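You operate a simulated robot arm through the tools that you are given. There is no shell and no other tool.

The job below is to be done with a simulated two-armed robot. You get a single attempt, and the scene is never put back.

JOB
Give the PIPE cup, then the CAN cup, three drops each.
Fine: turn each under the drop bottle first; no drops elsewhere.

Only the result counts: the job must be done as asked and must still hold three seconds after the hand-in. Knocking over, shifting, dropping, spilling or breaking anything else fails it.

ROBOT AND FRAMES
Two 7-joint arms with fingered hands on one trunk that stands fixed in place. Base frame: the origin is at the foot of the trunk, x ahead of it, y to its left, z up. Readings come in m, rad, newtons and seconds.
The left shoulder is at [0.042, 0.174, 1.121], the right one opposite. With the tool pointing down near the work surface each hand reaches from about 0.28 to 0.72 m from the base axis, measured 20 degrees to its own side. Payload 3.8 kg a hand.
The tool frame of a hand sits at the grasp point between the pads (the TCP): z along the fingers, y along the line on which they close. The tips reach 0.026 m beyond it. The gripper opens to 0.132 m. The gripper's body begins 0.073 m behind the TCP. The gripper is a hand of 3 fingers: y runs from the thumb to the fingers, the wrist lies at [0, 0, -0.224] in the tool frame, and closing takes about 1.5 s.
Orientation is told as [roll, pitch, yaw] about the base's x, y, z axes, in that order, counted from this pose: with the fingers straight down and closing along the base's y, the tool's x points along the base's -x, its y along +y and its z along -z.

CONTROLS
- The arms move only by the tool play_rows. It takes "left_rows", "right_rows" or both (then of equal length, played together; a hand with none holds still); each is text: rows parted by semicolons, each of 7 numbers parted by spaces: the turn, a rotation vector about the tool's x, y, z in rad, then the shift along the tool's x, y, z in m, then the opening in per cent of the stroke, from 0 (shut) to 100 (fully open). In form: rx ry rz x y z fingers; .... A call has 1 to 20 rows; each row is the pose to reach, as a shift and turn from the pose commanded when the call began, along the tool's axes at that moment. Rows are played at 5 a second. More than 0.05 m and 0.15 rad between two rows, or a gripper value outside its range, and nothing of the call is played. Where a pose cannot be reached the arm comes as near as it can. A force on the tool above 40 N (or 10 N above the force at the start of the call, whichever is more), or a blocked arm, ends the call early, and 0.2 s more pass. The fingers move at their own pace (about 0.108 m/s each) and stop on an object; they squeeze with about 21 N. The grip force told is the motor's: it shows also when the fingers shut on nothing. Time passes only in rows, and 0.2 s behind the last, so rows that repeat a pose let the fingers close. The reply holds the time, the measured pose of the TCP, the force on the tool along the base axes, the opening and the grip force, in the units named above and with some noise, with the torque about the TCP (base axes, N m) and any sound that the robot's microphone picked up, and new pictures: "views" is both (left out), scene, wrist or none (wrist: the cameras of the hands that moved).
- Cameras (640 x 400 px; columns grow to the right, rows downward): "scene" is now at [0.1636, 0.0402, 1.0725]; the picture's right is [0.55, -0.84, 0.00], its down [0.34, 0.22, -0.92] and it looks along [0.76, 0.50, 0.40] (base axes); focal length 214 px, centre (320, 200). "left" rides on the left gripper at [-0.062, 0.003, -0.092] in its tool frame; the picture's right is [-0.05, -1.00, 0.00], its down [0.83, -0.04, -0.56] and it looks along [0.55, -0.03, 0.83] (tool axes); focal length 230 px, centre (320, 200). "right" rides on the right gripper at [0.062, 0.003, -0.092] in its tool frame; the picture's right is [-0.05, 1.00, 0.00], its down [-0.83, -0.04, -0.56] and it looks along [-0.55, -0.03, 0.83] (tool axes); focal length 230 px, centre (320, 200).
- lift_body(by): slides the trunk up (or, below 0, down) by that many m; the arms and the scene camera ride with it, the base frame stays. It gives what a move gives, with no picture.
- preshape(shape, hand): the hand has 3 fingers and takes this shape, open, in about a second: jaw (thumb against the fingers, like two jaws); tri (thumb and two fingers); tip (a fingertip pinch); poke (one finger out to press); point (the index stretched); flat (the hand flat); cup (the hand cupped); fist (a fist). The gripper value then closes the fingers along that shape, each until it touches; the sizes above hold for jaw. It gives what a move gives, with no picture.
- aim_head(pan, tilt): turns the head with the scene camera to pan (to the left, within 1.047 rad either way) and tilt (down, from -0.506 to 1.204), counted from straight ahead of the robot. It gives what a move gives, and a new picture of the scene camera.
- locate(camera, pixels): there is no depth. For up to 12 entries [column, row, z] of the newest picture of that camera ("zoom" is the newest enlarged one), the place [x, y] in the base frame at which the ray of that pixel passes the height z, good to about 0.002 m. The clock stands still meanwhile.
- enlarge(camera, box): a new picture of the part [left, top, right, bottom] of that camera's present view, enlarged. The clock stands still meanwhile.
- sign_off(): hands the job in; it is judged then, once.

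Leave the grippers open and the arms clear of the work at the hand-in unless told otherwise.

The tools are called after "Request:" by a JSON object that holds its "api" and its "payload". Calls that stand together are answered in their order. play_rows: Moves the arms, as the interface text tells. Its arguments: {"type":"object","properties":{"left_rows":{"type":"string"},"right_rows":{"type":"string"},"views":{"type":"string","enum":["both","scene","wrist","none"]}},"required":[]} The other tools are called the same way: lift_body (by) slides the trunk up or down; preshape (shape, hand) gives the hand a shape; aim_head (pan, tilt) turns the head that bears the scene camera; locate (camera, pixels) gives the place at which the rays of pixels pass given heights; enlarge (camera, box) takes an enlarged picture of a part of a camera's view; sign_off () hands the job in.

At the start:

```text
time: 0.0
left_position: [0.2627, 0.3881, 1.3015]
left_ee_rot: [0.0, -0.001, 0.0]
left_ft_force: [0.5, 0.2, 0.3]
left_ft_torque: [0.0, -0.02, 0.0]
left_finger_gap: 0.1322
left_finger_force: 0.1
left_shape: jaw
right_position: [0.3023, 0.0319, 1.2746]
right_ee_rot: [0.002, 0.0, 0.0]
right_ft_force: [0.6, 0.3, 0.2]
right_ft_torque: [0.0, 0.02, 0.0]
right_finger_gap: 0.1321
right_finger_force: 0.1
right_shape: jaw
trunk travel left (down, up): [-0.425, 0.057]
head pan, tilt: [0.581, -0.415]
```

scene: 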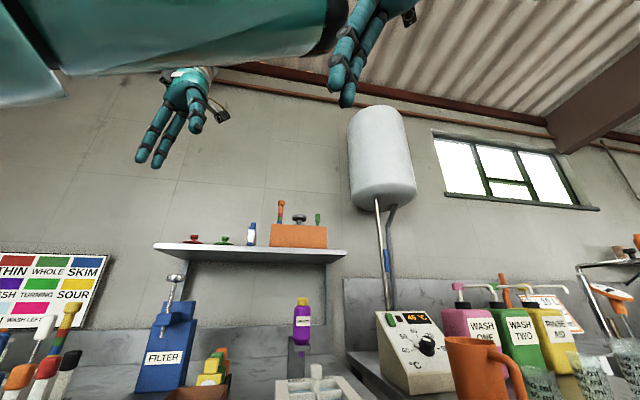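
right: 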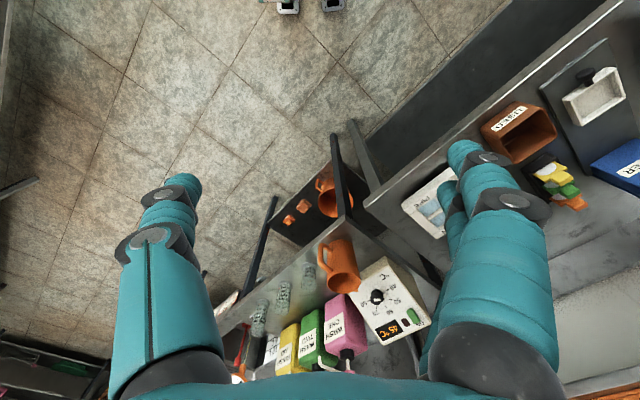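
left: 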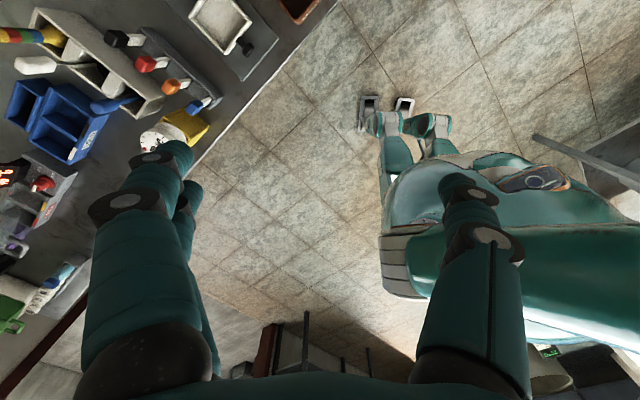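

The scene camera looks up and to the left. I can see a bench with many items, but not yet the PIPE and CAN cups. I'll turn the head to look straight ahead and down.

Request:
{"api": "aim_head", "payload": {"pan": 0.5, "tilt": 0.5}}

```text
time: 1.2
left_position: [0.2601, 0.3881, 1.3005]
left_ee_rot: [0.0, 0.001, -0.001]
left_ft_force: [0.3, 0.2, 0.9]
left_ft_torque: [0.02, -0.03, 0.03]
left_finger_gap: 0.132
left_finger_force: 0.0
left_shape: jaw
right_position: [0.3016, 0.0304, 1.2759]
right_ee_rot: [0.0, 0.0, 0.0]
right_ft_force: [-0.1, -0.6, 0.4]
right_ft_torque: [-0.01, 0.01, 0.01]
right_finger_gap: 0.1318
right_finger_force: 0.0
right_shape: jaw
trunk travel left (down, up): [-0.425, 0.057]
head pan, tilt: [0.499, 0.499]
```

scene: 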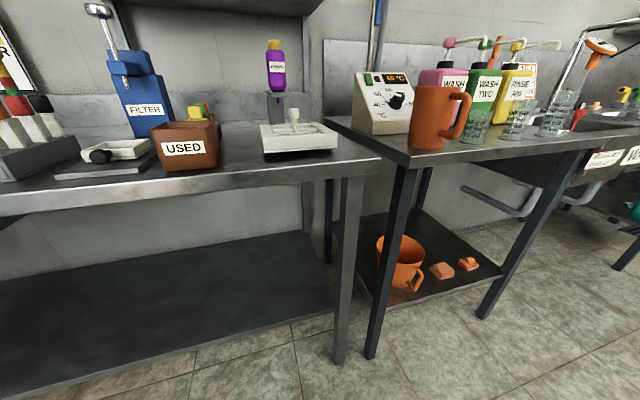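

I see the bench with a FILTER stand, a USED tray and a purple bottle over a white plate (around 275,70 / 297,137). I'll look further left and then right for the cups.

Request:
{"api": "aim_head", "payload": {"pan": 1.0, "tilt": 0.45}}

Request:
{"api": "enlarge", "payload": {"camera": "scene", "box": [0, 0, 640, 400]}}

Request:
{"api": "aim_head", "payload": {"pan": 0.0, "tilt": 0.4}}

Request:
{"api": "aim_head", "payload": {"pan": -0.7, "tilt": 0.4}}

```text
time: 2.1
left_position: [0.2625, 0.3872, 1.3002]
left_ee_rot: [0.0, 0.0, -0.001]
left_ft_force: [0.0, 0.1, -0.7]
left_ft_torque: [0.01, -0.02, 0.02]
left_finger_gap: 0.1318
left_finger_force: 0.1
left_shape: jaw
right_position: [0.3022, 0.0313, 1.2758]
right_ee_rot: [0.0, 0.0, 0.001]
right_ft_force: [-0.5, 0.2, -0.9]
right_ft_torque: [0.03, 0.01, 0.02]
right_finger_gap: 0.132
right_finger_force: 0.1
right_shape: jaw
trunk travel left (down, up): [-0.425, 0.057]
head pan, tilt: [1.0, 0.45]
```

scene: 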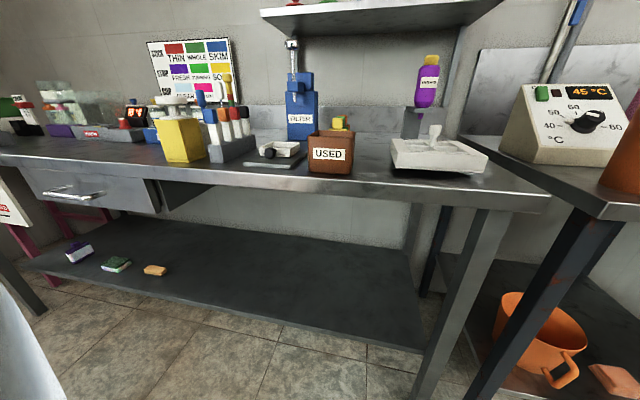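

```text
1.00 times, centred on (320, 200) of scene (not enlarged: the box is as wide or as high as the picture)
```

zoom: 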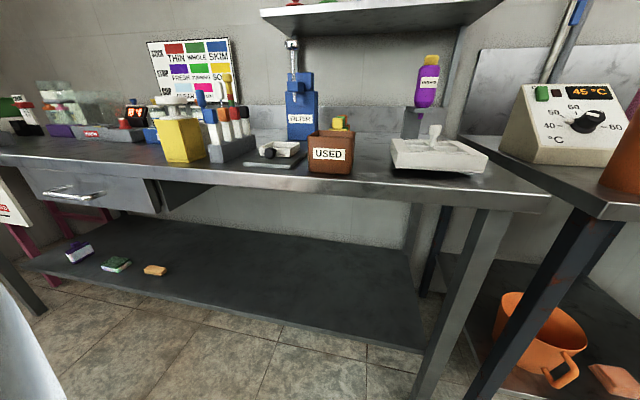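

```text
time: 3.4
left_position: [0.2622, 0.3881, 1.3013]
left_ee_rot: [-0.001, 0.0, 0.0]
left_ft_force: [1.4, -0.4, -0.3]
left_ft_torque: [-0.02, 0.01, -0.02]
left_finger_gap: 0.1321
left_finger_force: 0.0
left_shape: jaw
right_position: [0.303, 0.0324, 1.2752]
right_ee_rot: [0.0, 0.001, 0.001]
right_ft_force: [0.6, -0.3, 0.9]
right_ft_torque: [0.01, 0.0, 0.0]
right_finger_gap: 0.132
right_finger_force: 0.0
right_shape: jaw
trunk travel left (down, up): [-0.425, 0.057]
head pan, tilt: [0.0, 0.4]
```

scene: 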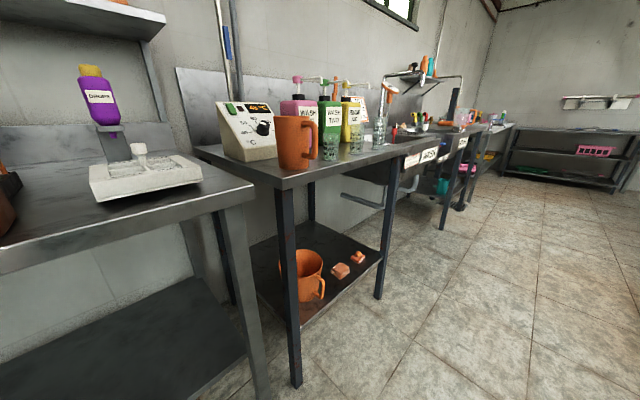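

```text
time: 4.5
left_position: [0.2626, 0.388, 1.3006]
left_ee_rot: [0.001, 0.001, 0.0]
left_ft_force: [0.1, -0.5, -0.4]
left_ft_torque: [0.0, -0.02, 0.01]
left_finger_gap: 0.1319
left_finger_force: 0.0
left_shape: jaw
right_position: [0.3028, 0.0309, 1.2756]
right_ee_rot: [0.0, -0.002, 0.0]
right_ft_force: [0.3, 0.4, 0.4]
right_ft_torque: [0.01, 0.0, 0.01]
right_finger_gap: 0.1316
right_finger_force: 0.1
right_shape: jaw
trunk travel left (down, up): [-0.425, 0.057]
head pan, tilt: [-0.7, 0.4]
```

scene: 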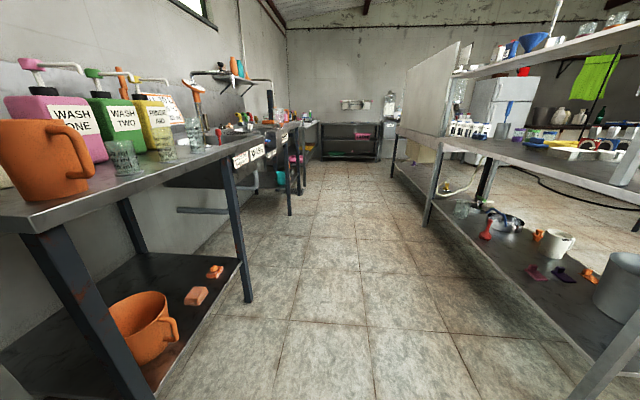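

The purple bottle (around 95,97 in the straight-ahead view) hangs in a holder over a white plate with a knob. That looks like the drop bottle over a cup paddle. I'll turn the head back and look at it closely.

Request:
{"api": "aim_head", "payload": {"pan": 0.6, "tilt": 0.35}}

Request:
{"api": "enlarge", "payload": {"camera": "scene", "box": [160, 40, 400, 190]}}

```text
time: 6.0
left_position: [0.2622, 0.3876, 1.301]
left_ee_rot: [0.0, 0.001, 0.0]
left_ft_force: [0.1, 0.3, -0.2]
left_ft_torque: [0.01, -0.02, -0.01]
left_finger_gap: 0.1316
left_finger_force: 0.1
left_shape: jaw
right_position: [0.3025, 0.0315, 1.2755]
right_ee_rot: [0.0, 0.0, 0.001]
right_ft_force: [0.1, 0.4, -0.7]
right_ft_torque: [0.02, -0.03, 0.03]
right_finger_gap: 0.1319
right_finger_force: 0.1
right_shape: jaw
trunk travel left (down, up): [-0.425, 0.057]
head pan, tilt: [0.6, 0.351]
```

scene: 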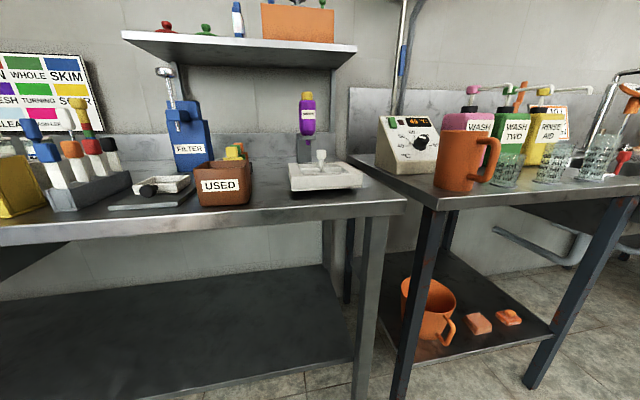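

```text
2.67 times, centred on (280, 115) of scene
```

zoom: 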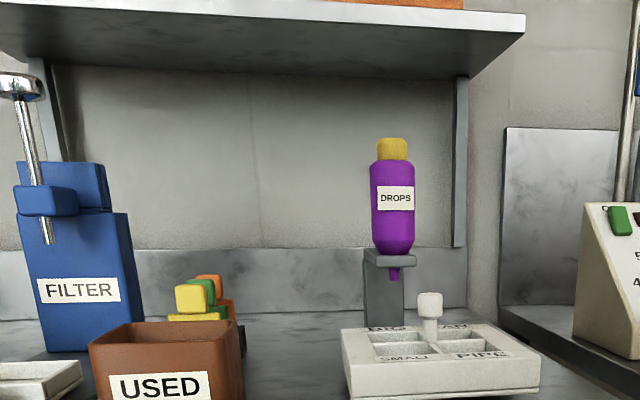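

I can now read DROPS on the purple bottle. It stands upside down in a holder, over a white four-well plate with SMALL and PIPE on the front edge and two more labels at the back, with an upright knob on the plate. I'll get rough positions from rays at several heights.

Request:
{"api": "locate", "payload": {"camera": "scene", "pixels": [[322, 155, 0.9], [322, 155, 0.8], [326, 180, 0.9], [326, 180, 0.8], [406, 198, 0.9], [406, 198, 0.8], [308, 145, 0.9], [308, 145, 0.95]]}}

Request:
{"api": "enlarge", "payload": {"camera": "scene", "box": [270, 80, 390, 200]}}

```text
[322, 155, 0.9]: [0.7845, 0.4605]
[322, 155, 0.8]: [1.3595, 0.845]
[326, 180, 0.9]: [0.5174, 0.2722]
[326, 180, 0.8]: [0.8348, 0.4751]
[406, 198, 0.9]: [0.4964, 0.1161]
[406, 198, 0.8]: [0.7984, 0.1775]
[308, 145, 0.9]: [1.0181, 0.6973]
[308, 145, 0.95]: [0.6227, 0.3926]
```

```text
3.33 times, centred on (330, 140) of scene
```

zoom: 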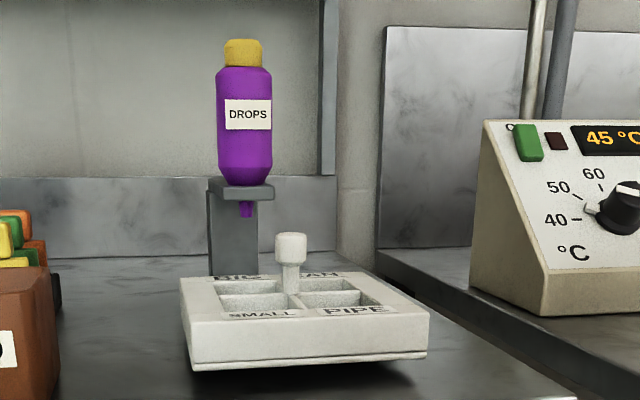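

The plate carries four labels: SMALL front left, PIPE front right, and "BIG?" and CAN at the back. The bottle's nozzle hangs above the back-left side. I'll look at the right wrist camera, which partly shows the plate around (430,205).

Request:
{"api": "enlarge", "payload": {"camera": "right", "box": [340, 80, 640, 270]}}

Request:
{"api": "locate", "payload": {"camera": "right", "pixels": [[430, 205, 0.85], [430, 205, 0.9], [365, 205, 0.85], [365, 205, 0.9], [590, 100, 0.85], [515, 130, 0.85]]}}

```text
2.11 times, centred on (490, 175) of right
```

zoom: 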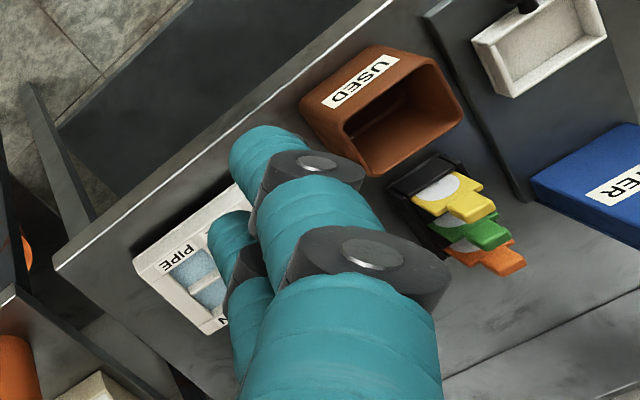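

```text
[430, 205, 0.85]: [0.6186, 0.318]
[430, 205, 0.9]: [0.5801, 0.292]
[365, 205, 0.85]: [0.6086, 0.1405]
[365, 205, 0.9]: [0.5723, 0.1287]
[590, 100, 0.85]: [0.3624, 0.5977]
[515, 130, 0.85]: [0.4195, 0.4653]
```

The front corner of the bench triangulates to a top height of about 0.84 m, and the plate lies around (0.62, 0.33). The right hand's fingers hide the plate. I'll move the left hand 0.2 m to the left, out of the way, and bring the right hand to about (0.36, 0.28), so that its camera looks at the plate between its fingers.

Request:
{"api": "play_rows", "payload": {"left_rows": "0 0 0 0 0.04 0 100; 0 0 0 0 0.08 0 100; 0 0 0 0 0.12 0 100; 0 0 0 0 0.16 0 100; 0 0 0 0 0.2 0 100; 0 0 0 0 0.2 0 100", "right_rows": "0 0 0 0 0.04 0 100; 0 0 0 0 0.08 0 100; 0 0 0 0 0.12 0 100; 0 0 0 0 0.16 0 100; 0 0 0 0 0.2 0 100; 0 0 0 0 0.24 0 100", "views": "both"}}

```text
time: 7.3
left_position: [0.2624, 0.5868, 1.3005]
left_ee_rot: [0.001, 0.0, 0.002]
left_ft_force: [0.7, -0.5, -0.4]
left_ft_torque: [0.01, 0.02, -0.01]
left_finger_gap: 0.1318
left_finger_force: 0.0
left_shape: jaw
right_position: [0.3092, 0.2261, 1.2678]
right_ee_rot: [0.002, 0.001, 0.0]
right_ft_force: [0.1, -1.2, 0.1]
right_ft_torque: [0.02, 0.0, -0.02]
right_finger_gap: 0.1319
right_finger_force: 0.1
right_shape: jaw
right hand out of reach, approached as far as the arm can: row 5, 6
trunk travel left (down, up): [-0.425, 0.057]
head pan, tilt: [0.6, 0.351]
```

scene: 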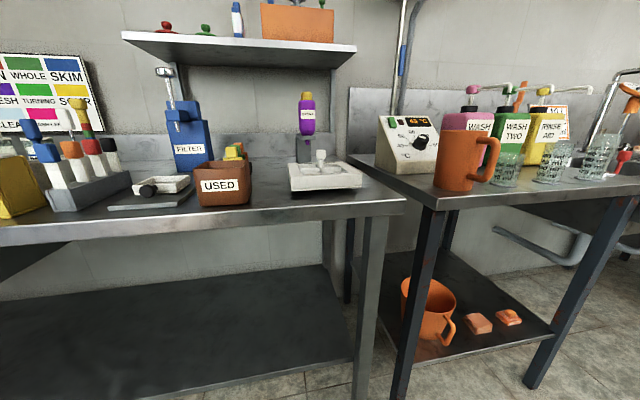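
right: 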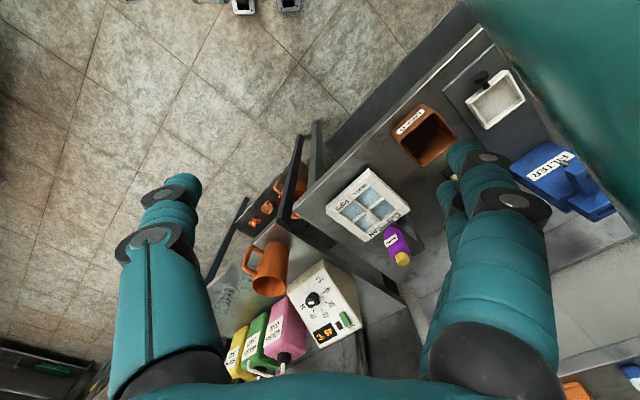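
left: 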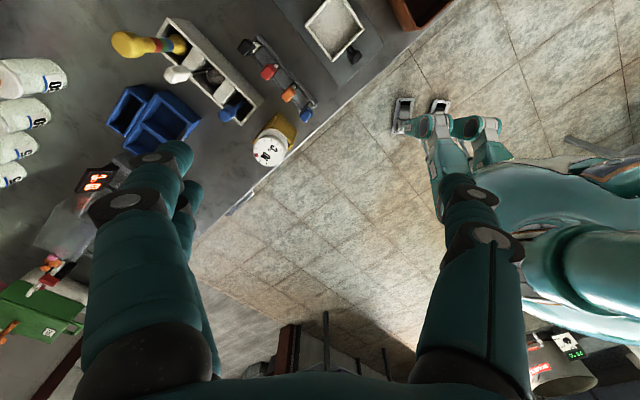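

The plate is now clear in the right camera at about (368,203), with the bottle at (397,245). I'll enlarge it.

Request:
{"api": "enlarge", "payload": {"camera": "right", "box": [300, 150, 440, 280]}}

Request:
{"api": "enlarge", "payload": {"camera": "scene", "box": [270, 80, 380, 200]}}

```text
3.08 times, centred on (370, 215) of right
```

zoom: 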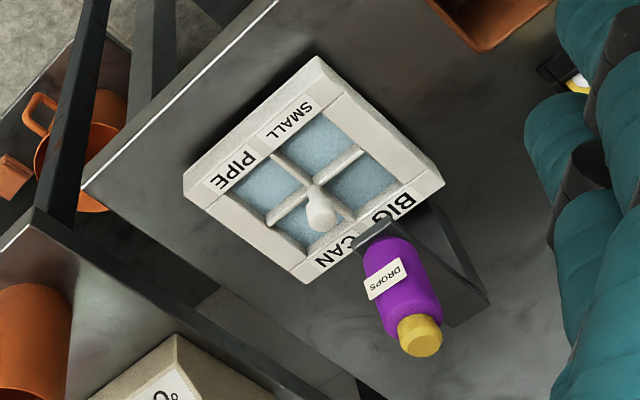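

```text
3.33 times, centred on (325, 140) of scene
```

zoom: 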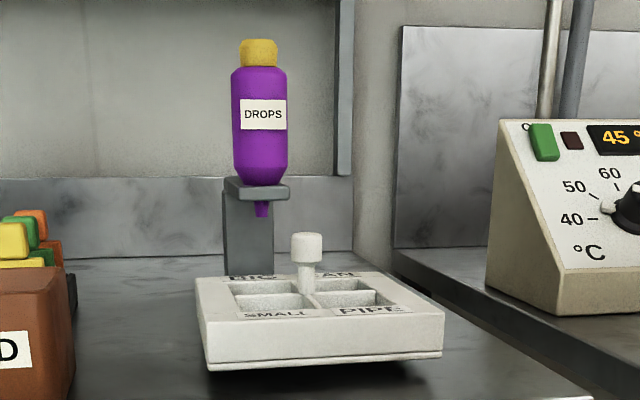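

I can see it clearly now: the wells are PIPE, SMALL, BIG and CAN, with a knob on the cross in the middle, and the bottle's holder arm reaches over the BIG/CAN side. I'll trace the rays of the plate's corners, the knob and the bottle from both cameras.

Request:
{"api": "locate", "payload": {"camera": "zoom", "pixels": [[307, 240, 0.9], [307, 240, 0.95], [262, 215, 0.9], [262, 215, 0.95], [258, 185, 0.95], [258, 185, 1.0], [258, 48, 1.05], [258, 48, 1.0], [203, 372, 0.85], [442, 357, 0.85], [203, 310, 0.88], [445, 308, 0.88]]}}

Request:
{"api": "enlarge", "payload": {"camera": "right", "box": [300, 150, 440, 280]}}

Request:
{"api": "locate", "payload": {"camera": "zoom", "pixels": [[322, 218, 0.9], [322, 218, 0.95], [420, 340, 1.0], [420, 340, 1.1], [318, 58, 0.88], [185, 183, 0.88], [305, 277, 0.88], [442, 185, 0.88], [308, 283, 0.85], [185, 200, 0.85], [318, 185, 0.88], [375, 235, 0.95]]}}

```text
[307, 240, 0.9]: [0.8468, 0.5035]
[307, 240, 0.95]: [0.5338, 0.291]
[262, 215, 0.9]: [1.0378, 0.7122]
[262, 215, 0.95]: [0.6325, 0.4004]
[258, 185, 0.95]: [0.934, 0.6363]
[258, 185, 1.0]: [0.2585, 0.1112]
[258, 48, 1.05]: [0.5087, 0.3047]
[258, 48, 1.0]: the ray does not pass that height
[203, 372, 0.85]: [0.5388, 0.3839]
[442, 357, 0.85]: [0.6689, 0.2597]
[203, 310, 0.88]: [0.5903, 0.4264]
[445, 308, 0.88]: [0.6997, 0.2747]
```

```text
3.08 times, centred on (370, 215) of right
```

zoom: 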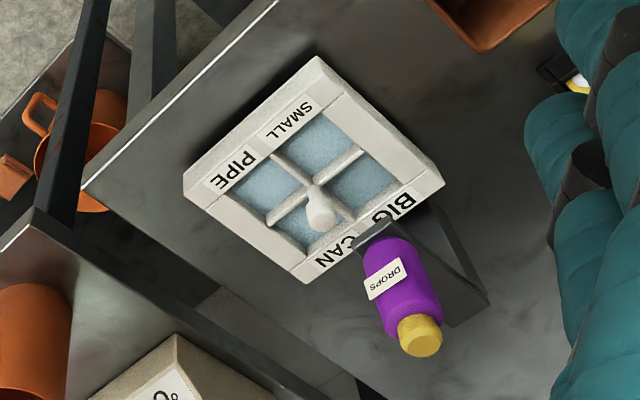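

```text
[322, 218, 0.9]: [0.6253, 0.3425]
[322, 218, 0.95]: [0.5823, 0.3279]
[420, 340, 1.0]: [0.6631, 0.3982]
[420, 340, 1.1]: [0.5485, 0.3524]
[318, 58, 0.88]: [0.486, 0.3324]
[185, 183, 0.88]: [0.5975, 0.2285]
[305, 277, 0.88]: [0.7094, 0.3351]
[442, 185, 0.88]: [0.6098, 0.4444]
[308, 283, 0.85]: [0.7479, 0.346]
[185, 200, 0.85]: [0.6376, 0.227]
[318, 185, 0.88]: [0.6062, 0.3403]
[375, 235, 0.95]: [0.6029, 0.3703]
```

I triangulate the knob top at about (0.590, 0.330, 0.941), the plate top at about 0.91 and the bottle's upper end at about (0.594, 0.371, 1.06). So the bottle hangs over BIG now. Before touching anything I want a closer look at the plate's base and the holder, so I'll lower the right hand and yaw it toward the plate.

Request:
{"api": "play_rows", "payload": {"right_rows": "0 0 -0.1 -0.005 -0.02 0.02 100; 0 0 -0.2 -0.01 -0.04 0.04 100; 0 0 -0.3 -0.02 -0.05 0.06 100; 0 0 -0.4 -0.03 -0.06 0.08 100; 0 0 -0.5 -0.04 -0.06 0.1 100; 0 0 -0.55 -0.04 -0.06 0.12 100", "views": "both"}}

```text
time: 8.8
left_position: [0.2627, 0.5879, 1.3005]
left_ee_rot: [0.0, 0.001, -0.001]
left_ft_force: [0.0, 0.0, -0.1]
left_ft_torque: [0.05, 0.01, 0.0]
left_finger_gap: 0.1321
left_finger_force: 0.1
left_shape: jaw
right_position: [0.348, 0.168, 1.1476]
right_ee_rot: [0.0, -0.001, 0.552]
right_ft_force: [0.6, -0.8, 0.9]
right_ft_torque: [0.02, 0.0, 0.0]
right_finger_gap: 0.1318
right_finger_force: 0.1
right_shape: jaw
trunk travel left (down, up): [-0.425, 0.057]
head pan, tilt: [0.6, 0.351]
```

scene: 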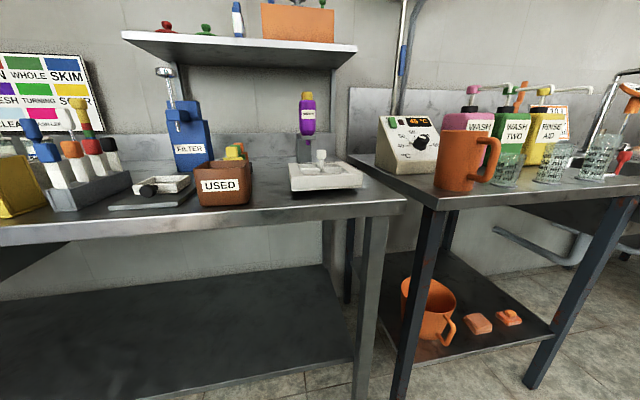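
right: 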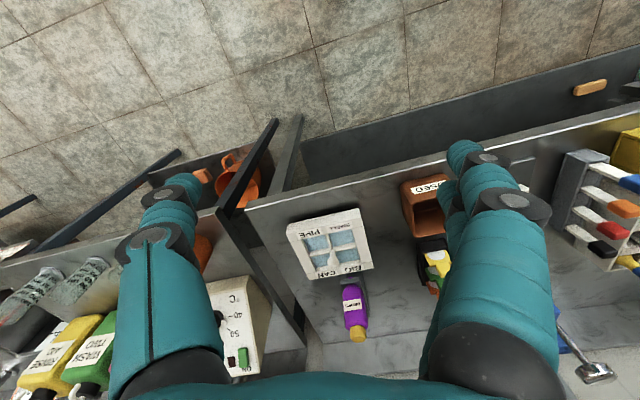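

The plate is now between the right hand's fingers at about (330,243). I'll enlarge it.

Request:
{"api": "enlarge", "payload": {"camera": "right", "box": [270, 190, 410, 360]}}

Request:
{"api": "locate", "payload": {"camera": "zoom", "pixels": [[320, 200, 0.91]]}}

```text
2.35 times, centred on (340, 275) of right
```

zoom: 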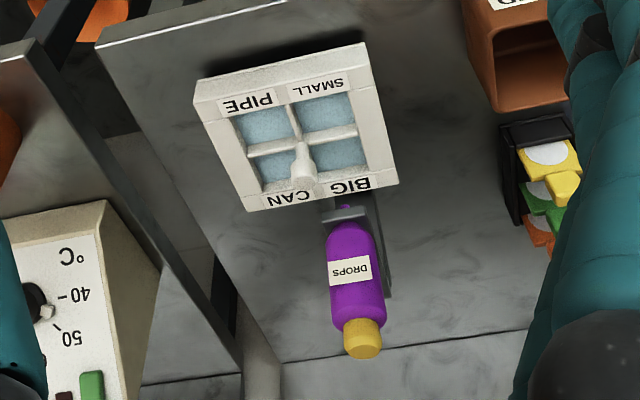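

```text
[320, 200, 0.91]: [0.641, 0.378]
```

I'll enlarge once more, tighter on the plate, to read its corners, the knob and the nozzle.

Request:
{"api": "enlarge", "payload": {"camera": "right", "box": [280, 200, 380, 290]}}

```text
4.44 times, centred on (330, 245) of right
```

zoom: 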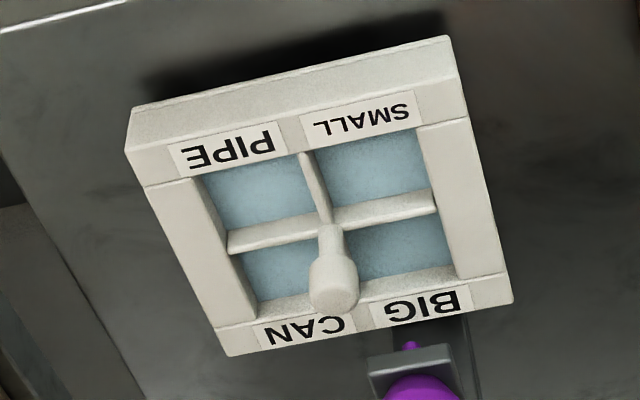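

The plate's top corners are at about (127,150), (457,82), (513,298) and (223,355). The knob top is at (335,292), its foot at (328,232), and the nozzle tip at (408,343). I'll trace these rays.

Request:
{"api": "locate", "payload": {"camera": "zoom", "pixels": [[127, 150, 0.91], [457, 82, 0.91], [513, 298, 0.91], [223, 355, 0.91], [335, 290, 0.941], [335, 290, 0.91], [328, 228, 0.91], [328, 228, 0.9], [408, 345, 0.96], [408, 345, 0.93], [135, 107, 0.868], [450, 37, 0.868]]}}

Request:
{"api": "aim_head", "payload": {"pan": 0.6, "tilt": 0.3}}

Request:
{"api": "enlarge", "payload": {"camera": "scene", "box": [275, 60, 375, 210]}}

```text
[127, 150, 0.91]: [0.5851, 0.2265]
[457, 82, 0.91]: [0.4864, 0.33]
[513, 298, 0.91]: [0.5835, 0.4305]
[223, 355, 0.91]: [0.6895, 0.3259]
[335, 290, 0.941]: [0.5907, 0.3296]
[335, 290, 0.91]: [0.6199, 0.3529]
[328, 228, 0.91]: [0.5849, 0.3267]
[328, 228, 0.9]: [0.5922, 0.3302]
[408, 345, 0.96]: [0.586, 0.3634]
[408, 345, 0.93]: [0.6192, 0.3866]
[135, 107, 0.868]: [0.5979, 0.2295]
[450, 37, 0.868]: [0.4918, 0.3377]
```

```text
time: 9.4
left_position: [0.261, 0.5884, 1.3008]
left_ee_rot: [0.0, -0.001, 0.001]
left_ft_force: [0.0, 0.0, -0.1]
left_ft_torque: [0.03, 0.03, 0.03]
left_finger_gap: 0.1321
left_finger_force: 0.0
left_shape: jaw
right_position: [0.3469, 0.1693, 1.1484]
right_ee_rot: [0.001, 0.0, 0.551]
right_ft_force: [0.0, -0.5, -1.1]
right_ft_torque: [-0.01, -0.01, 0.02]
right_finger_gap: 0.1318
right_finger_force: 0.0
right_shape: jaw
trunk travel left (down, up): [-0.425, 0.057]
head pan, tilt: [0.6, 0.3]
```

scene: 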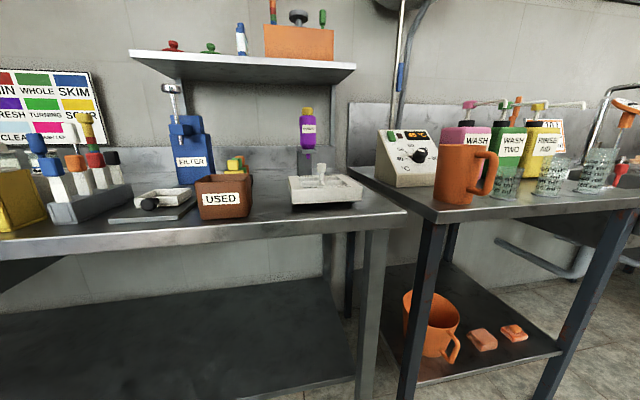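

```text
2.67 times, centred on (325, 135) of scene
```

zoom: 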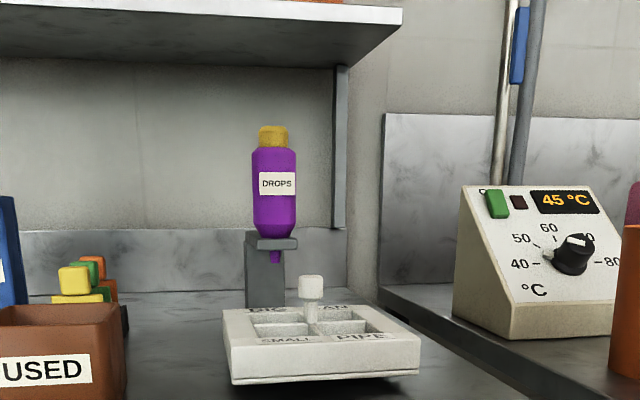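

The plate seems to sit slightly above the bench on a pivot, centred under the knob at (0.59, 0.33). The nozzle tip comes out at about (0.591, 0.367, 0.955), over BIG. Next I'll check the holder post's position, to make sure the plate's corners and my fingers clear it.

Request:
{"api": "enlarge", "payload": {"camera": "right", "box": [310, 250, 400, 350]}}

```text
4.00 times, centred on (355, 300) of right
```

zoom: 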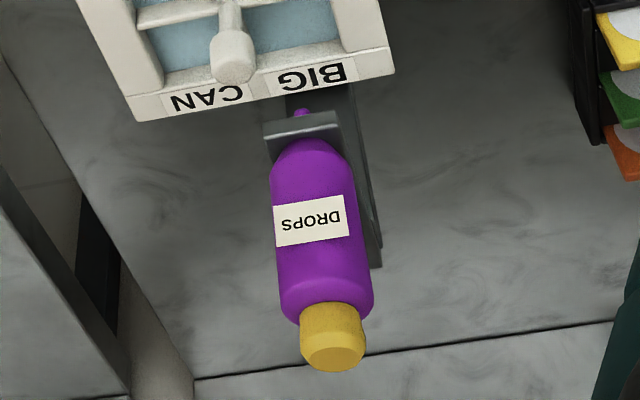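

I'll trace the post's edges at (382,265), (345,88) and (370,180), plus the bottle's widest sides and cap.

Request:
{"api": "locate", "payload": {"camera": "zoom", "pixels": [[382, 265, 0.868], [382, 265, 0.97], [345, 88, 0.868], [345, 88, 0.9], [303, 125, 0.97], [264, 128, 0.97], [342, 118, 0.97], [335, 350, 1.06], [333, 370, 1.06], [278, 260, 1.02], [366, 245, 1.02], [265, 123, 0.96]]}}

```text
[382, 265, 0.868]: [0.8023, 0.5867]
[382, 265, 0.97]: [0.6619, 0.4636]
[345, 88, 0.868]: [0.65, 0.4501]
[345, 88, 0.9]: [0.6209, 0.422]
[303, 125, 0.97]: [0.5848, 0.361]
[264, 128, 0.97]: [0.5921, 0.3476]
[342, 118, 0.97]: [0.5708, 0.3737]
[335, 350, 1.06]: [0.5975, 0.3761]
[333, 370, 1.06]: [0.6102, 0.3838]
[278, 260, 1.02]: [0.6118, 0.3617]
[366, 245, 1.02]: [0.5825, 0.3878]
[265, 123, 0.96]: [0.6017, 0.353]
```

The post stands well behind (v ≈ 0.13–0.145 m from the pivot), and the holder arm is about 0.034 m wide at z ≈ 0.97, just behind the knob. The bottle is about 0.039 m across. I need the heights more exactly, so I'll take two-height rays on the current scene view for the knob, nozzle, bottle and plate edges.

Request:
{"api": "enlarge", "payload": {"camera": "scene", "box": [275, 90, 375, 220]}}

```text
3.08 times, centred on (325, 155) of scene
```

zoom: 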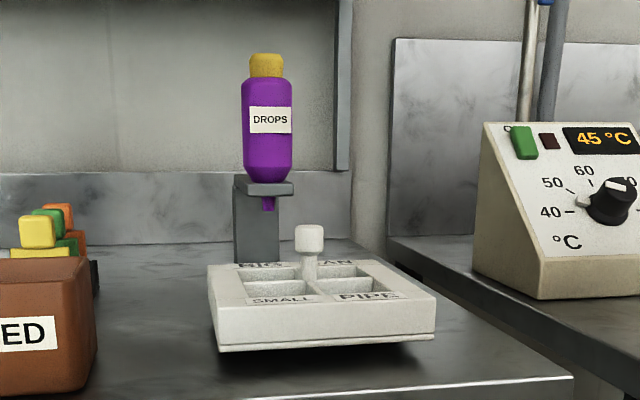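

Rays for the bottle's top (266,55), body bottom (267,178), nozzle tip (268,211), knob top (309,226), knob cap underside (309,252) and knob foot (309,278).

Request:
{"api": "locate", "payload": {"camera": "zoom", "pixels": [[266, 55, 1.1], [266, 55, 1.06], [267, 178, 0.95], [267, 178, 0.98], [268, 211, 0.9], [268, 211, 0.95], [309, 226, 0.9], [309, 226, 0.95], [309, 252, 0.9], [309, 252, 0.95], [309, 278, 0.9], [266, 80, 1.05]]}}

```text
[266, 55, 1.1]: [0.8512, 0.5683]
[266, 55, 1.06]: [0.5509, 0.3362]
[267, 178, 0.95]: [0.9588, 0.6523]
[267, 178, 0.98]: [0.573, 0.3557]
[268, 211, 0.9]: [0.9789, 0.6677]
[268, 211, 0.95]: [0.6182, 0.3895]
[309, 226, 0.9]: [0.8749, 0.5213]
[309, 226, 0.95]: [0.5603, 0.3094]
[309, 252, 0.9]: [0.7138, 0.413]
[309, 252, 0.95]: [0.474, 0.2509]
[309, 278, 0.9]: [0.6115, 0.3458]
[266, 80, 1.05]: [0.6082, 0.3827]
```

Heights come out as: bottle body 0.978–1.049 with its cap top at 1.066, nozzle tip 0.953, and knob head 0.926–0.945 on a thin stem rising from about 0.906. Before planning the grasp I want to see the finger shape, so I'll tilt the head up to view the right hand.

Request:
{"api": "aim_head", "payload": {"pan": 0.6, "tilt": -0.4}}

```text
time: 10.4
left_position: [0.2614, 0.5874, 1.3003]
left_ee_rot: [0.001, 0.0, 0.0]
left_ft_force: [0.3, -0.7, -0.8]
left_ft_torque: [0.0, 0.03, -0.02]
left_finger_gap: 0.1318
left_finger_force: 0.1
left_shape: jaw
right_position: [0.3474, 0.1685, 1.1481]
right_ee_rot: [0.001, -0.001, 0.55]
right_ft_force: [0.5, 0.1, 0.4]
right_ft_torque: [-0.01, 0.0, -0.05]
right_finger_gap: 0.132
right_finger_force: 0.1
right_shape: jaw
trunk travel left (down, up): [-0.425, 0.057]
head pan, tilt: [0.6, -0.4]
```

scene: 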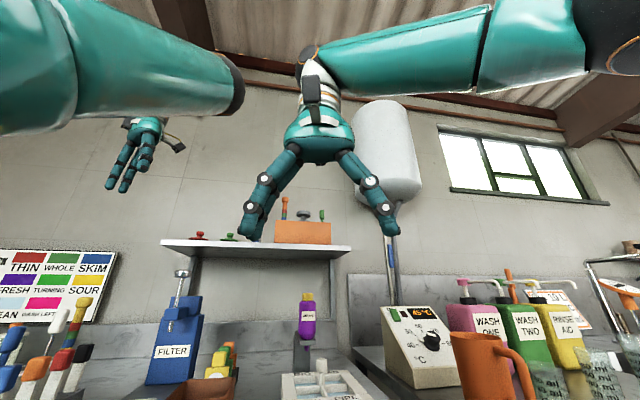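

I see a hand with a thumb opposite two side-by-side fingers, each with bulky joints. I'll close the right hand to about knob width in free air to see how the tips meet.

Request:
{"api": "play_rows", "payload": {"right_rows": "0 0 0 0 0 0 60; 0 0 0 0 0 0 40; 0 0 0 0 0 0 16; 0 0 0 0 0 0 16; 0 0 0 0 0 0 16", "views": "both"}}

Request:
{"api": "enlarge", "payload": {"camera": "scene", "box": [220, 60, 420, 260]}}

```text
time: 11.7
left_position: [0.2625, 0.5872, 1.2994]
left_ee_rot: [0.0, 0.0, -0.001]
left_ft_force: [0.0, 0.1, 0.4]
left_ft_torque: [0.0, -0.01, -0.02]
left_finger_gap: 0.132
left_finger_force: 0.2
left_shape: jaw
right_position: [0.3467, 0.1687, 1.1473]
right_ee_rot: [0.0, 0.0, 0.551]
right_ft_force: [-0.1, 0.5, 0.2]
right_ft_torque: [0.01, -0.02, 0.0]
right_finger_gap: 0.0217
right_finger_force: 0.0
right_shape: jaw
trunk travel left (down, up): [-0.425, 0.057]
head pan, tilt: [0.6, -0.4]
```

scene: 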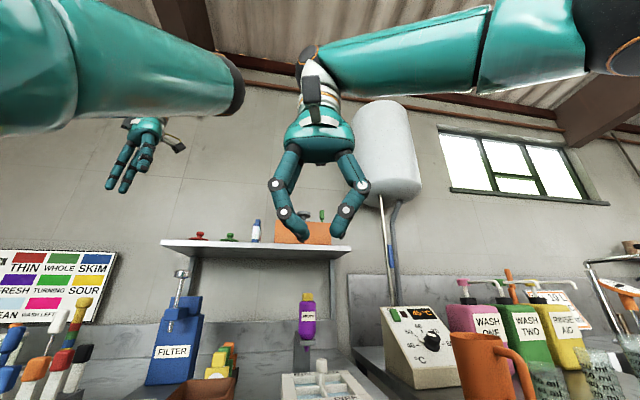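
right: 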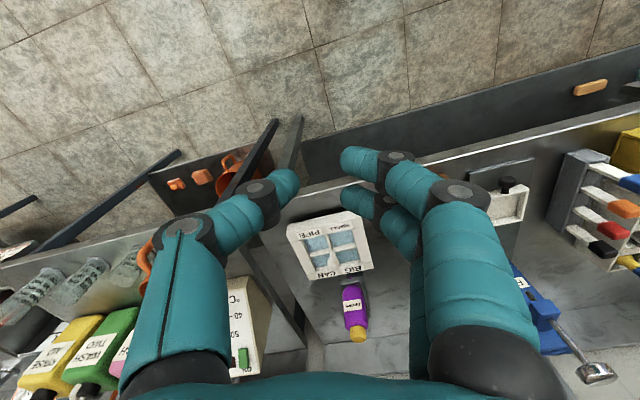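

```text
2.00 times, centred on (320, 160) of scene
```

zoom: 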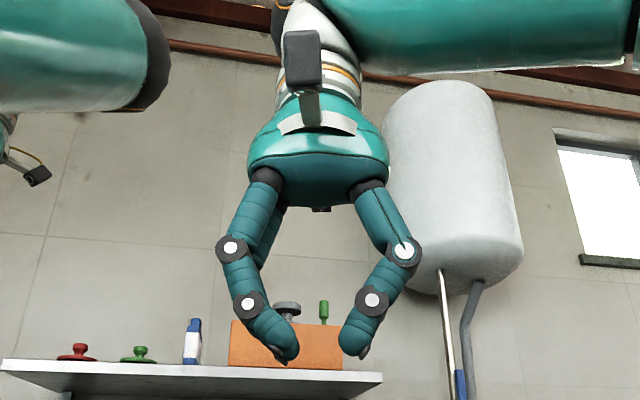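

Closed to knob width, the tips curl in, with two fingers opposite the thumb spanning about 0.045 m. I plan to grip the knob with the left hand tilted 45°, coming from the robot side so the palm stays clear of the bottle, then swing about the vertical. First I'll retract the right hand and bring the left over to about (0.40, 0.30, 1.25), yawed 45°.

Request:
{"api": "play_rows", "payload": {"left_rows": "0 0 -0.1 -0.018 -0.036 0.006 100; 0 0 -0.2 -0.035 -0.073 0.012 100; 0 0 -0.3 -0.053 -0.109 0.018 100; 0 0 -0.4 -0.07 -0.145 0.025 100; 0 0 -0.5 -0.088 -0.181 0.031 100; 0 0 -0.6 -0.105 -0.218 0.037 100; 0 0 -0.7 -0.123 -0.254 0.044 100; 0 0 -0.785 -0.14 -0.29 0.05 100", "right_rows": "0 0 0 0.025 -0.024 -0.017 100; 0 0 0 0.05 -0.048 -0.034 100; 0 0 0 0.075 -0.073 -0.05 100; 0 0 0 0.1 -0.097 -0.067 100; 0 0 0 0.125 -0.121 -0.084 100; 0 0 0 0.147 -0.145 -0.1 100; 0 0 0 0.147 -0.145 -0.1 100; 0 0 0 0.147 -0.145 -0.1 100", "views": "both"}}

Request:
{"api": "aim_head", "payload": {"pan": 0.6, "tilt": 0.1}}

```text
time: 13.4
left_position: [0.4008, 0.2958, 1.2504]
left_ee_rot: [0.0, 0.0, 0.786]
left_ft_force: [-0.3, -0.3, -0.3]
left_ft_torque: [-0.02, 0.04, 0.03]
left_finger_gap: 0.1321
left_finger_force: 0.0
left_shape: jaw
right_position: [0.2975, -0.0341, 1.2477]
right_ee_rot: [0.0, 0.001, 0.55]
right_ft_force: [-3.8, -3.7, -1.2]
right_ft_torque: [0.15, -0.18, 0.26]
right_finger_gap: 0.1317
right_finger_force: 0.0
right_shape: jaw
trunk travel left (down, up): [-0.425, 0.057]
head pan, tilt: [0.6, -0.4]
```

scene: 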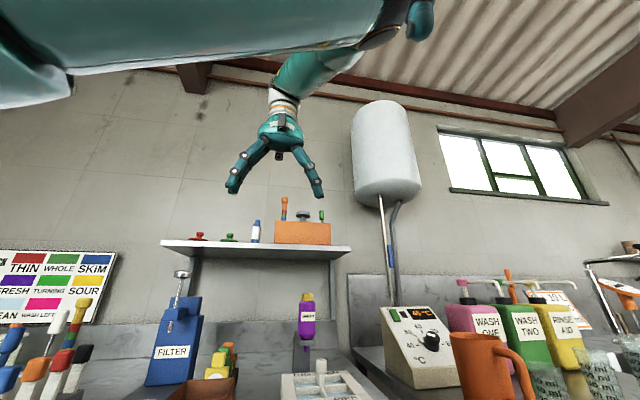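
right: 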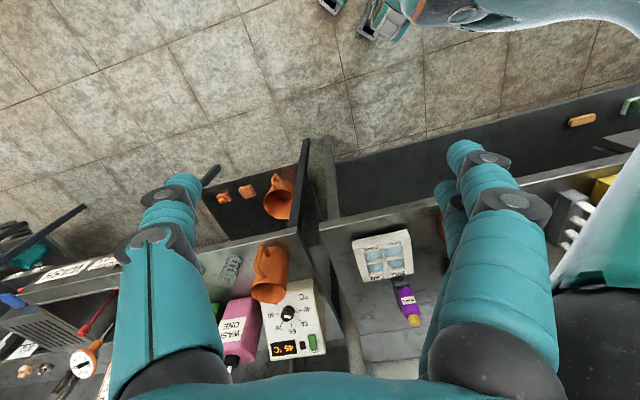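
left: 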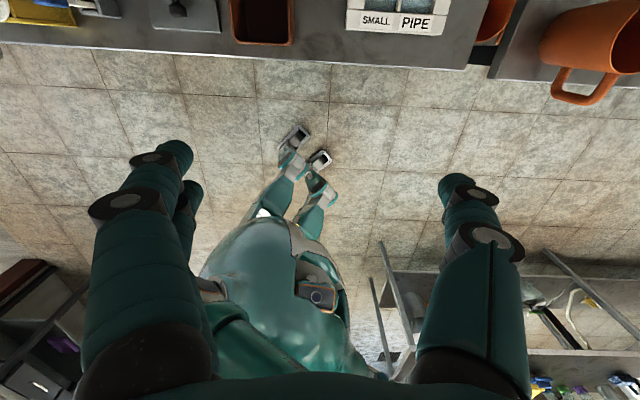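

```text
time: 14.4
left_position: [0.402, 0.2982, 1.2499]
left_ee_rot: [0.001, 0.0, 0.786]
left_ft_force: [0.4, -0.5, 0.2]
left_ft_torque: [0.0, -0.01, 0.01]
left_finger_gap: 0.1317
left_finger_force: 0.0
left_shape: jaw
right_position: [0.2984, -0.0321, 1.2473]
right_ee_rot: [-0.001, 0.001, 0.549]
right_ft_force: [-3.2, -4.6, -0.2]
right_ft_torque: [0.17, -0.2, 0.32]
right_finger_gap: 0.1319
right_finger_force: 0.1
right_shape: jaw
trunk travel left (down, up): [-0.425, 0.057]
head pan, tilt: [0.6, 0.099]
```

scene: 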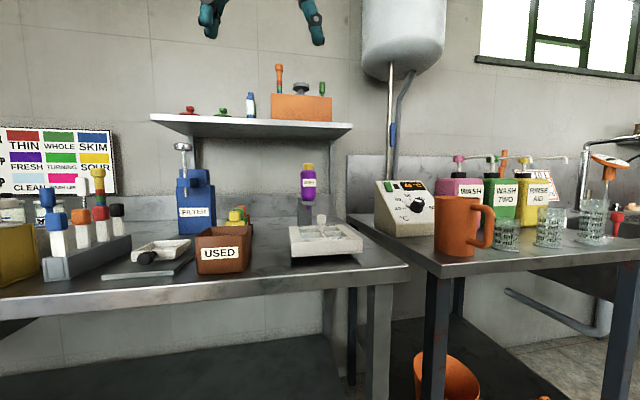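

The right hand reads about 5.5 N of push: it's leaning on the left forearm, which shows at the right edge of its picture. I'll move the right hand further right.

Request:
{"api": "play_rows", "payload": {"right_rows": "0 0 0 0.03 -0.029 0 100; 0 0 0 0.06 -0.058 0 100; 0 0 0 0.09 -0.087 0 100; 0 0 0 0.12 -0.116 0 100", "views": "none"}}

```text
time: 15.4
left_position: [0.4011, 0.2963, 1.2512]
left_ee_rot: [-0.002, -0.002, 0.785]
left_ft_force: [-0.1, 0.4, 0.5]
left_ft_torque: [0.01, 0.0, 0.0]
left_finger_gap: 0.132
left_finger_force: 0.1
left_shape: jaw
right_position: [0.2553, -0.1956, 1.2471]
right_ee_rot: [0.0, 0.0, 0.55]
right_ft_force: [-0.4, -0.1, 0.8]
right_ft_torque: [-0.03, 0.02, -0.03]
right_finger_gap: 0.1319
right_finger_force: 0.1
right_shape: jaw
trunk travel left (down, up): [-0.425, 0.057]
head pan, tilt: [0.6, 0.099]
```

Forces are clear now. Next I'll tilt the left hand 45° forward while moving it to a rehearsal spot well above the knob and bottle (TCP about 0.58, 0.32, 1.15), and look.

Request:
{"api": "play_rows", "payload": {"left_rows": "0 -0.131 0 -0.024 -0.018 0.016 100; 0 -0.262 0 -0.047 -0.037 0.033 100; 0 -0.393 0 -0.071 -0.055 0.05 100; 0 -0.524 0 -0.095 -0.073 0.067 100; 0 -0.655 0 -0.118 -0.091 0.083 100; 0 -0.785 0 -0.142 -0.11 0.1 100; 0 -0.785 0 -0.142 -0.11 0.1 100", "views": "both"}}

```text
time: 17.0
left_position: [0.5812, 0.3199, 1.1503]
left_ee_rot: [-0.002, -0.788, 0.786]
left_ft_force: [-0.8, -0.3, -0.7]
left_ft_torque: [0.03, -0.01, 0.02]
left_finger_gap: 0.1318
left_finger_force: 0.1
left_shape: jaw
right_position: [0.2553, -0.195, 1.2482]
right_ee_rot: [0.0, 0.0, 0.551]
right_ft_force: [-0.3, 0.1, 0.2]
right_ft_torque: [0.0, 0.0, -0.03]
right_finger_gap: 0.1319
right_finger_force: 0.1
right_shape: jaw
trunk travel left (down, up): [-0.425, 0.057]
head pan, tilt: [0.6, 0.099]
```

scene: 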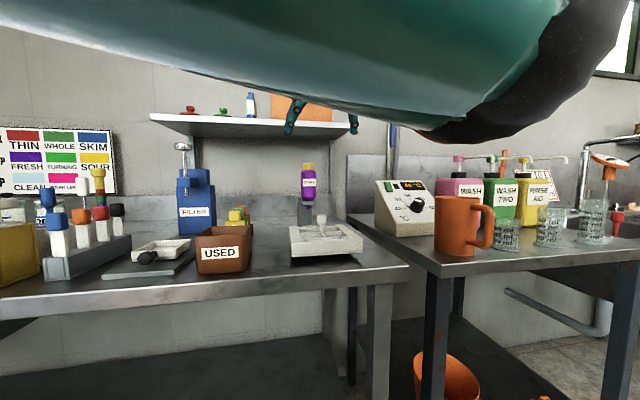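
left: 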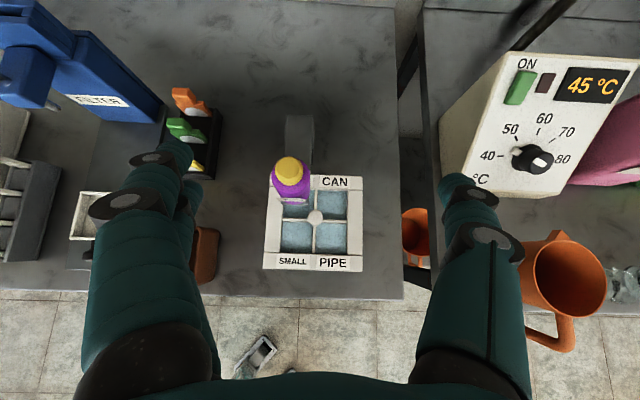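

This is an excellent top view: the knob is at about (315,217) in the plate's middle, the bottle cap at (291,170) above BIG, and the post behind. I'll enlarge and measure.

Request:
{"api": "enlarge", "payload": {"camera": "left", "box": [240, 100, 390, 290]}}

Request:
{"api": "locate", "payload": {"camera": "left", "pixels": [[315, 216, 0.945], [290, 170, 1.066], [270, 176, 0.906], [362, 179, 0.906], [362, 271, 0.906], [264, 269, 0.906], [286, 115, 0.97], [312, 115, 0.97], [400, 297, 0.868]]}}

```text
2.11 times, centred on (315, 195) of left
```

zoom: 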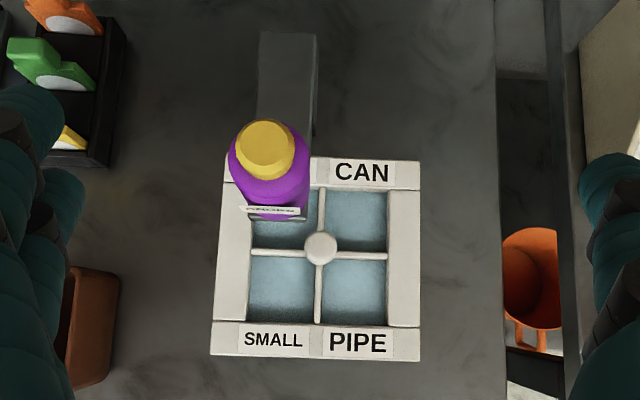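

```text
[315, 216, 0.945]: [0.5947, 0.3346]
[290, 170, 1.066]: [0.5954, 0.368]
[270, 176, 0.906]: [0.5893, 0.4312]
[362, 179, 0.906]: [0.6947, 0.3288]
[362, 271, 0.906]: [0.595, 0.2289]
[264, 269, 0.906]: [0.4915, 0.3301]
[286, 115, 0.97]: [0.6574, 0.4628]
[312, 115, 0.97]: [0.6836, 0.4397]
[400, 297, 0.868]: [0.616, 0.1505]
```

The knob is at about (0.593, 0.331) and the bottle axis at (0.595, 0.369). I'll rehearse the swing up here in free air: yaw on by +50° about the vertical, to see whether the arm can do it.

Request:
{"api": "play_rows", "payload": {"left_rows": "-0.1 0 -0.1 0 0 0 60; -0.2 0 -0.2 0 0 0 40; -0.3 0 -0.3 0 0 0 40; -0.4 0 -0.4 0 0 0 40; -0.5 0 -0.5 0 0 0 40; -0.6 0 -0.6 0 0 0 40; -0.617 0 -0.617 0 0 0 40", "views": "wrist"}}

```text
time: 18.6
left_position: [0.5796, 0.3205, 1.1504]
left_ee_rot: [0.001, -0.786, 1.66]
left_ft_force: [0.1, 0.0, 0.6]
left_ft_torque: [-0.01, -0.01, -0.01]
left_finger_gap: 0.0535
left_finger_force: 0.1
left_shape: jaw
right_position: [0.2556, -0.194, 1.2483]
right_ee_rot: [0.001, 0.001, 0.549]
right_ft_force: [0.2, 0.3, -0.5]
right_ft_torque: [-0.01, 0.01, -0.01]
right_finger_gap: 0.1316
right_finger_force: 0.0
right_shape: jaw
trunk travel left (down, up): [-0.425, 0.057]
head pan, tilt: [0.6, 0.099]
```

left: 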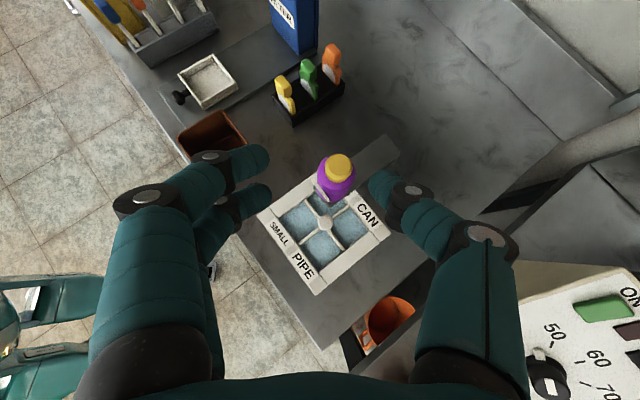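

Yaw 1.66 is reached without trouble. I'll test a bit more (to about 1.95) so that the stroke can start farther from the bottle.

Request:
{"api": "play_rows", "payload": {"left_rows": "-0.1 0 -0.1 0 0 0 40; -0.2 0 -0.2 0 0 0 40; -0.2 0 -0.2 0 0 0 40", "views": "wrist"}}

```text
time: 19.4
left_position: [0.5805, 0.3191, 1.1526]
left_ee_rot: [-0.001, -0.787, 1.942]
left_ft_force: [0.0, -0.1, 0.0]
left_ft_torque: [-0.04, 0.0, 0.0]
left_finger_gap: 0.0532
left_finger_force: 0.1
left_shape: jaw
right_position: [0.2563, -0.1954, 1.2488]
right_ee_rot: [0.001, 0.0, 0.549]
right_ft_force: [0.8, -0.2, -0.5]
right_ft_torque: [0.02, 0.02, 0.02]
right_finger_gap: 0.1322
right_finger_force: 0.0
right_shape: jaw
trunk travel left (down, up): [-0.425, 0.057]
head pan, tilt: [0.6, 0.099]
```

left: 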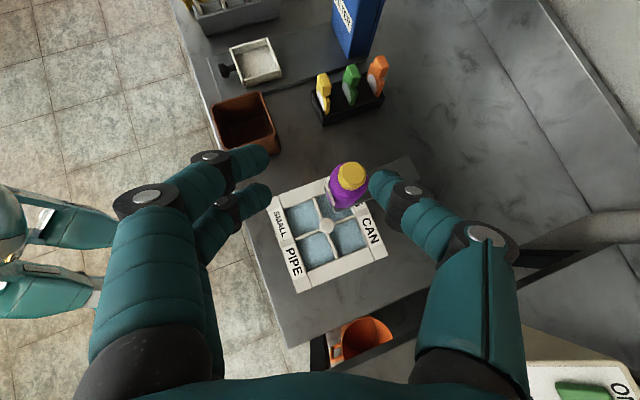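

Yaw 1.94 works too. By my geometry the hand should stay at yaw ≥ about 0.8, so the fingers don't rub the nozzle or holder arm. So I'll use 60° strokes, yaw 0.85→1.9, three times. I'll check how near the heater box and the USED box are at the hand's heights.

Request:
{"api": "locate", "payload": {"camera": "left", "pixels": [[527, 352, 1.02], [527, 352, 0.9], [558, 395, 1.02], [265, 100, 0.93], [215, 110, 0.93], [348, 172, 1.066], [327, 228, 0.945], [345, 330, 0.87]]}}

Request:
{"api": "enlarge", "payload": {"camera": "left", "box": [260, 130, 400, 300]}}

```text
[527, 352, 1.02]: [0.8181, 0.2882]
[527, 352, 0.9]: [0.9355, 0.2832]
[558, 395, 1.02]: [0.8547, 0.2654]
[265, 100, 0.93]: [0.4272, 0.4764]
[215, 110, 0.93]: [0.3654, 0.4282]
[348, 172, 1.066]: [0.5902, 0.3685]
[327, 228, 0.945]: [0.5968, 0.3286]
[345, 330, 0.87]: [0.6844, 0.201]
```

```text
2.35 times, centred on (330, 215) of left
```

zoom: 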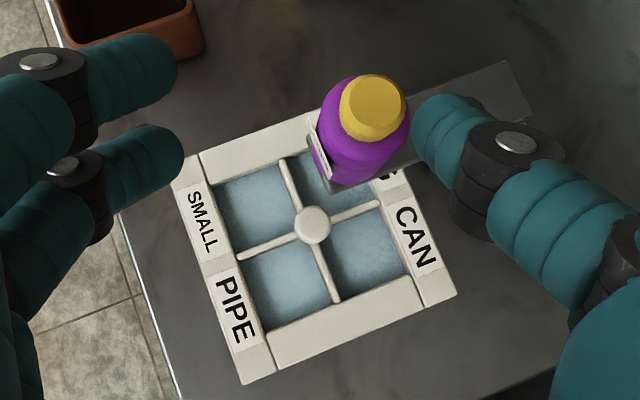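

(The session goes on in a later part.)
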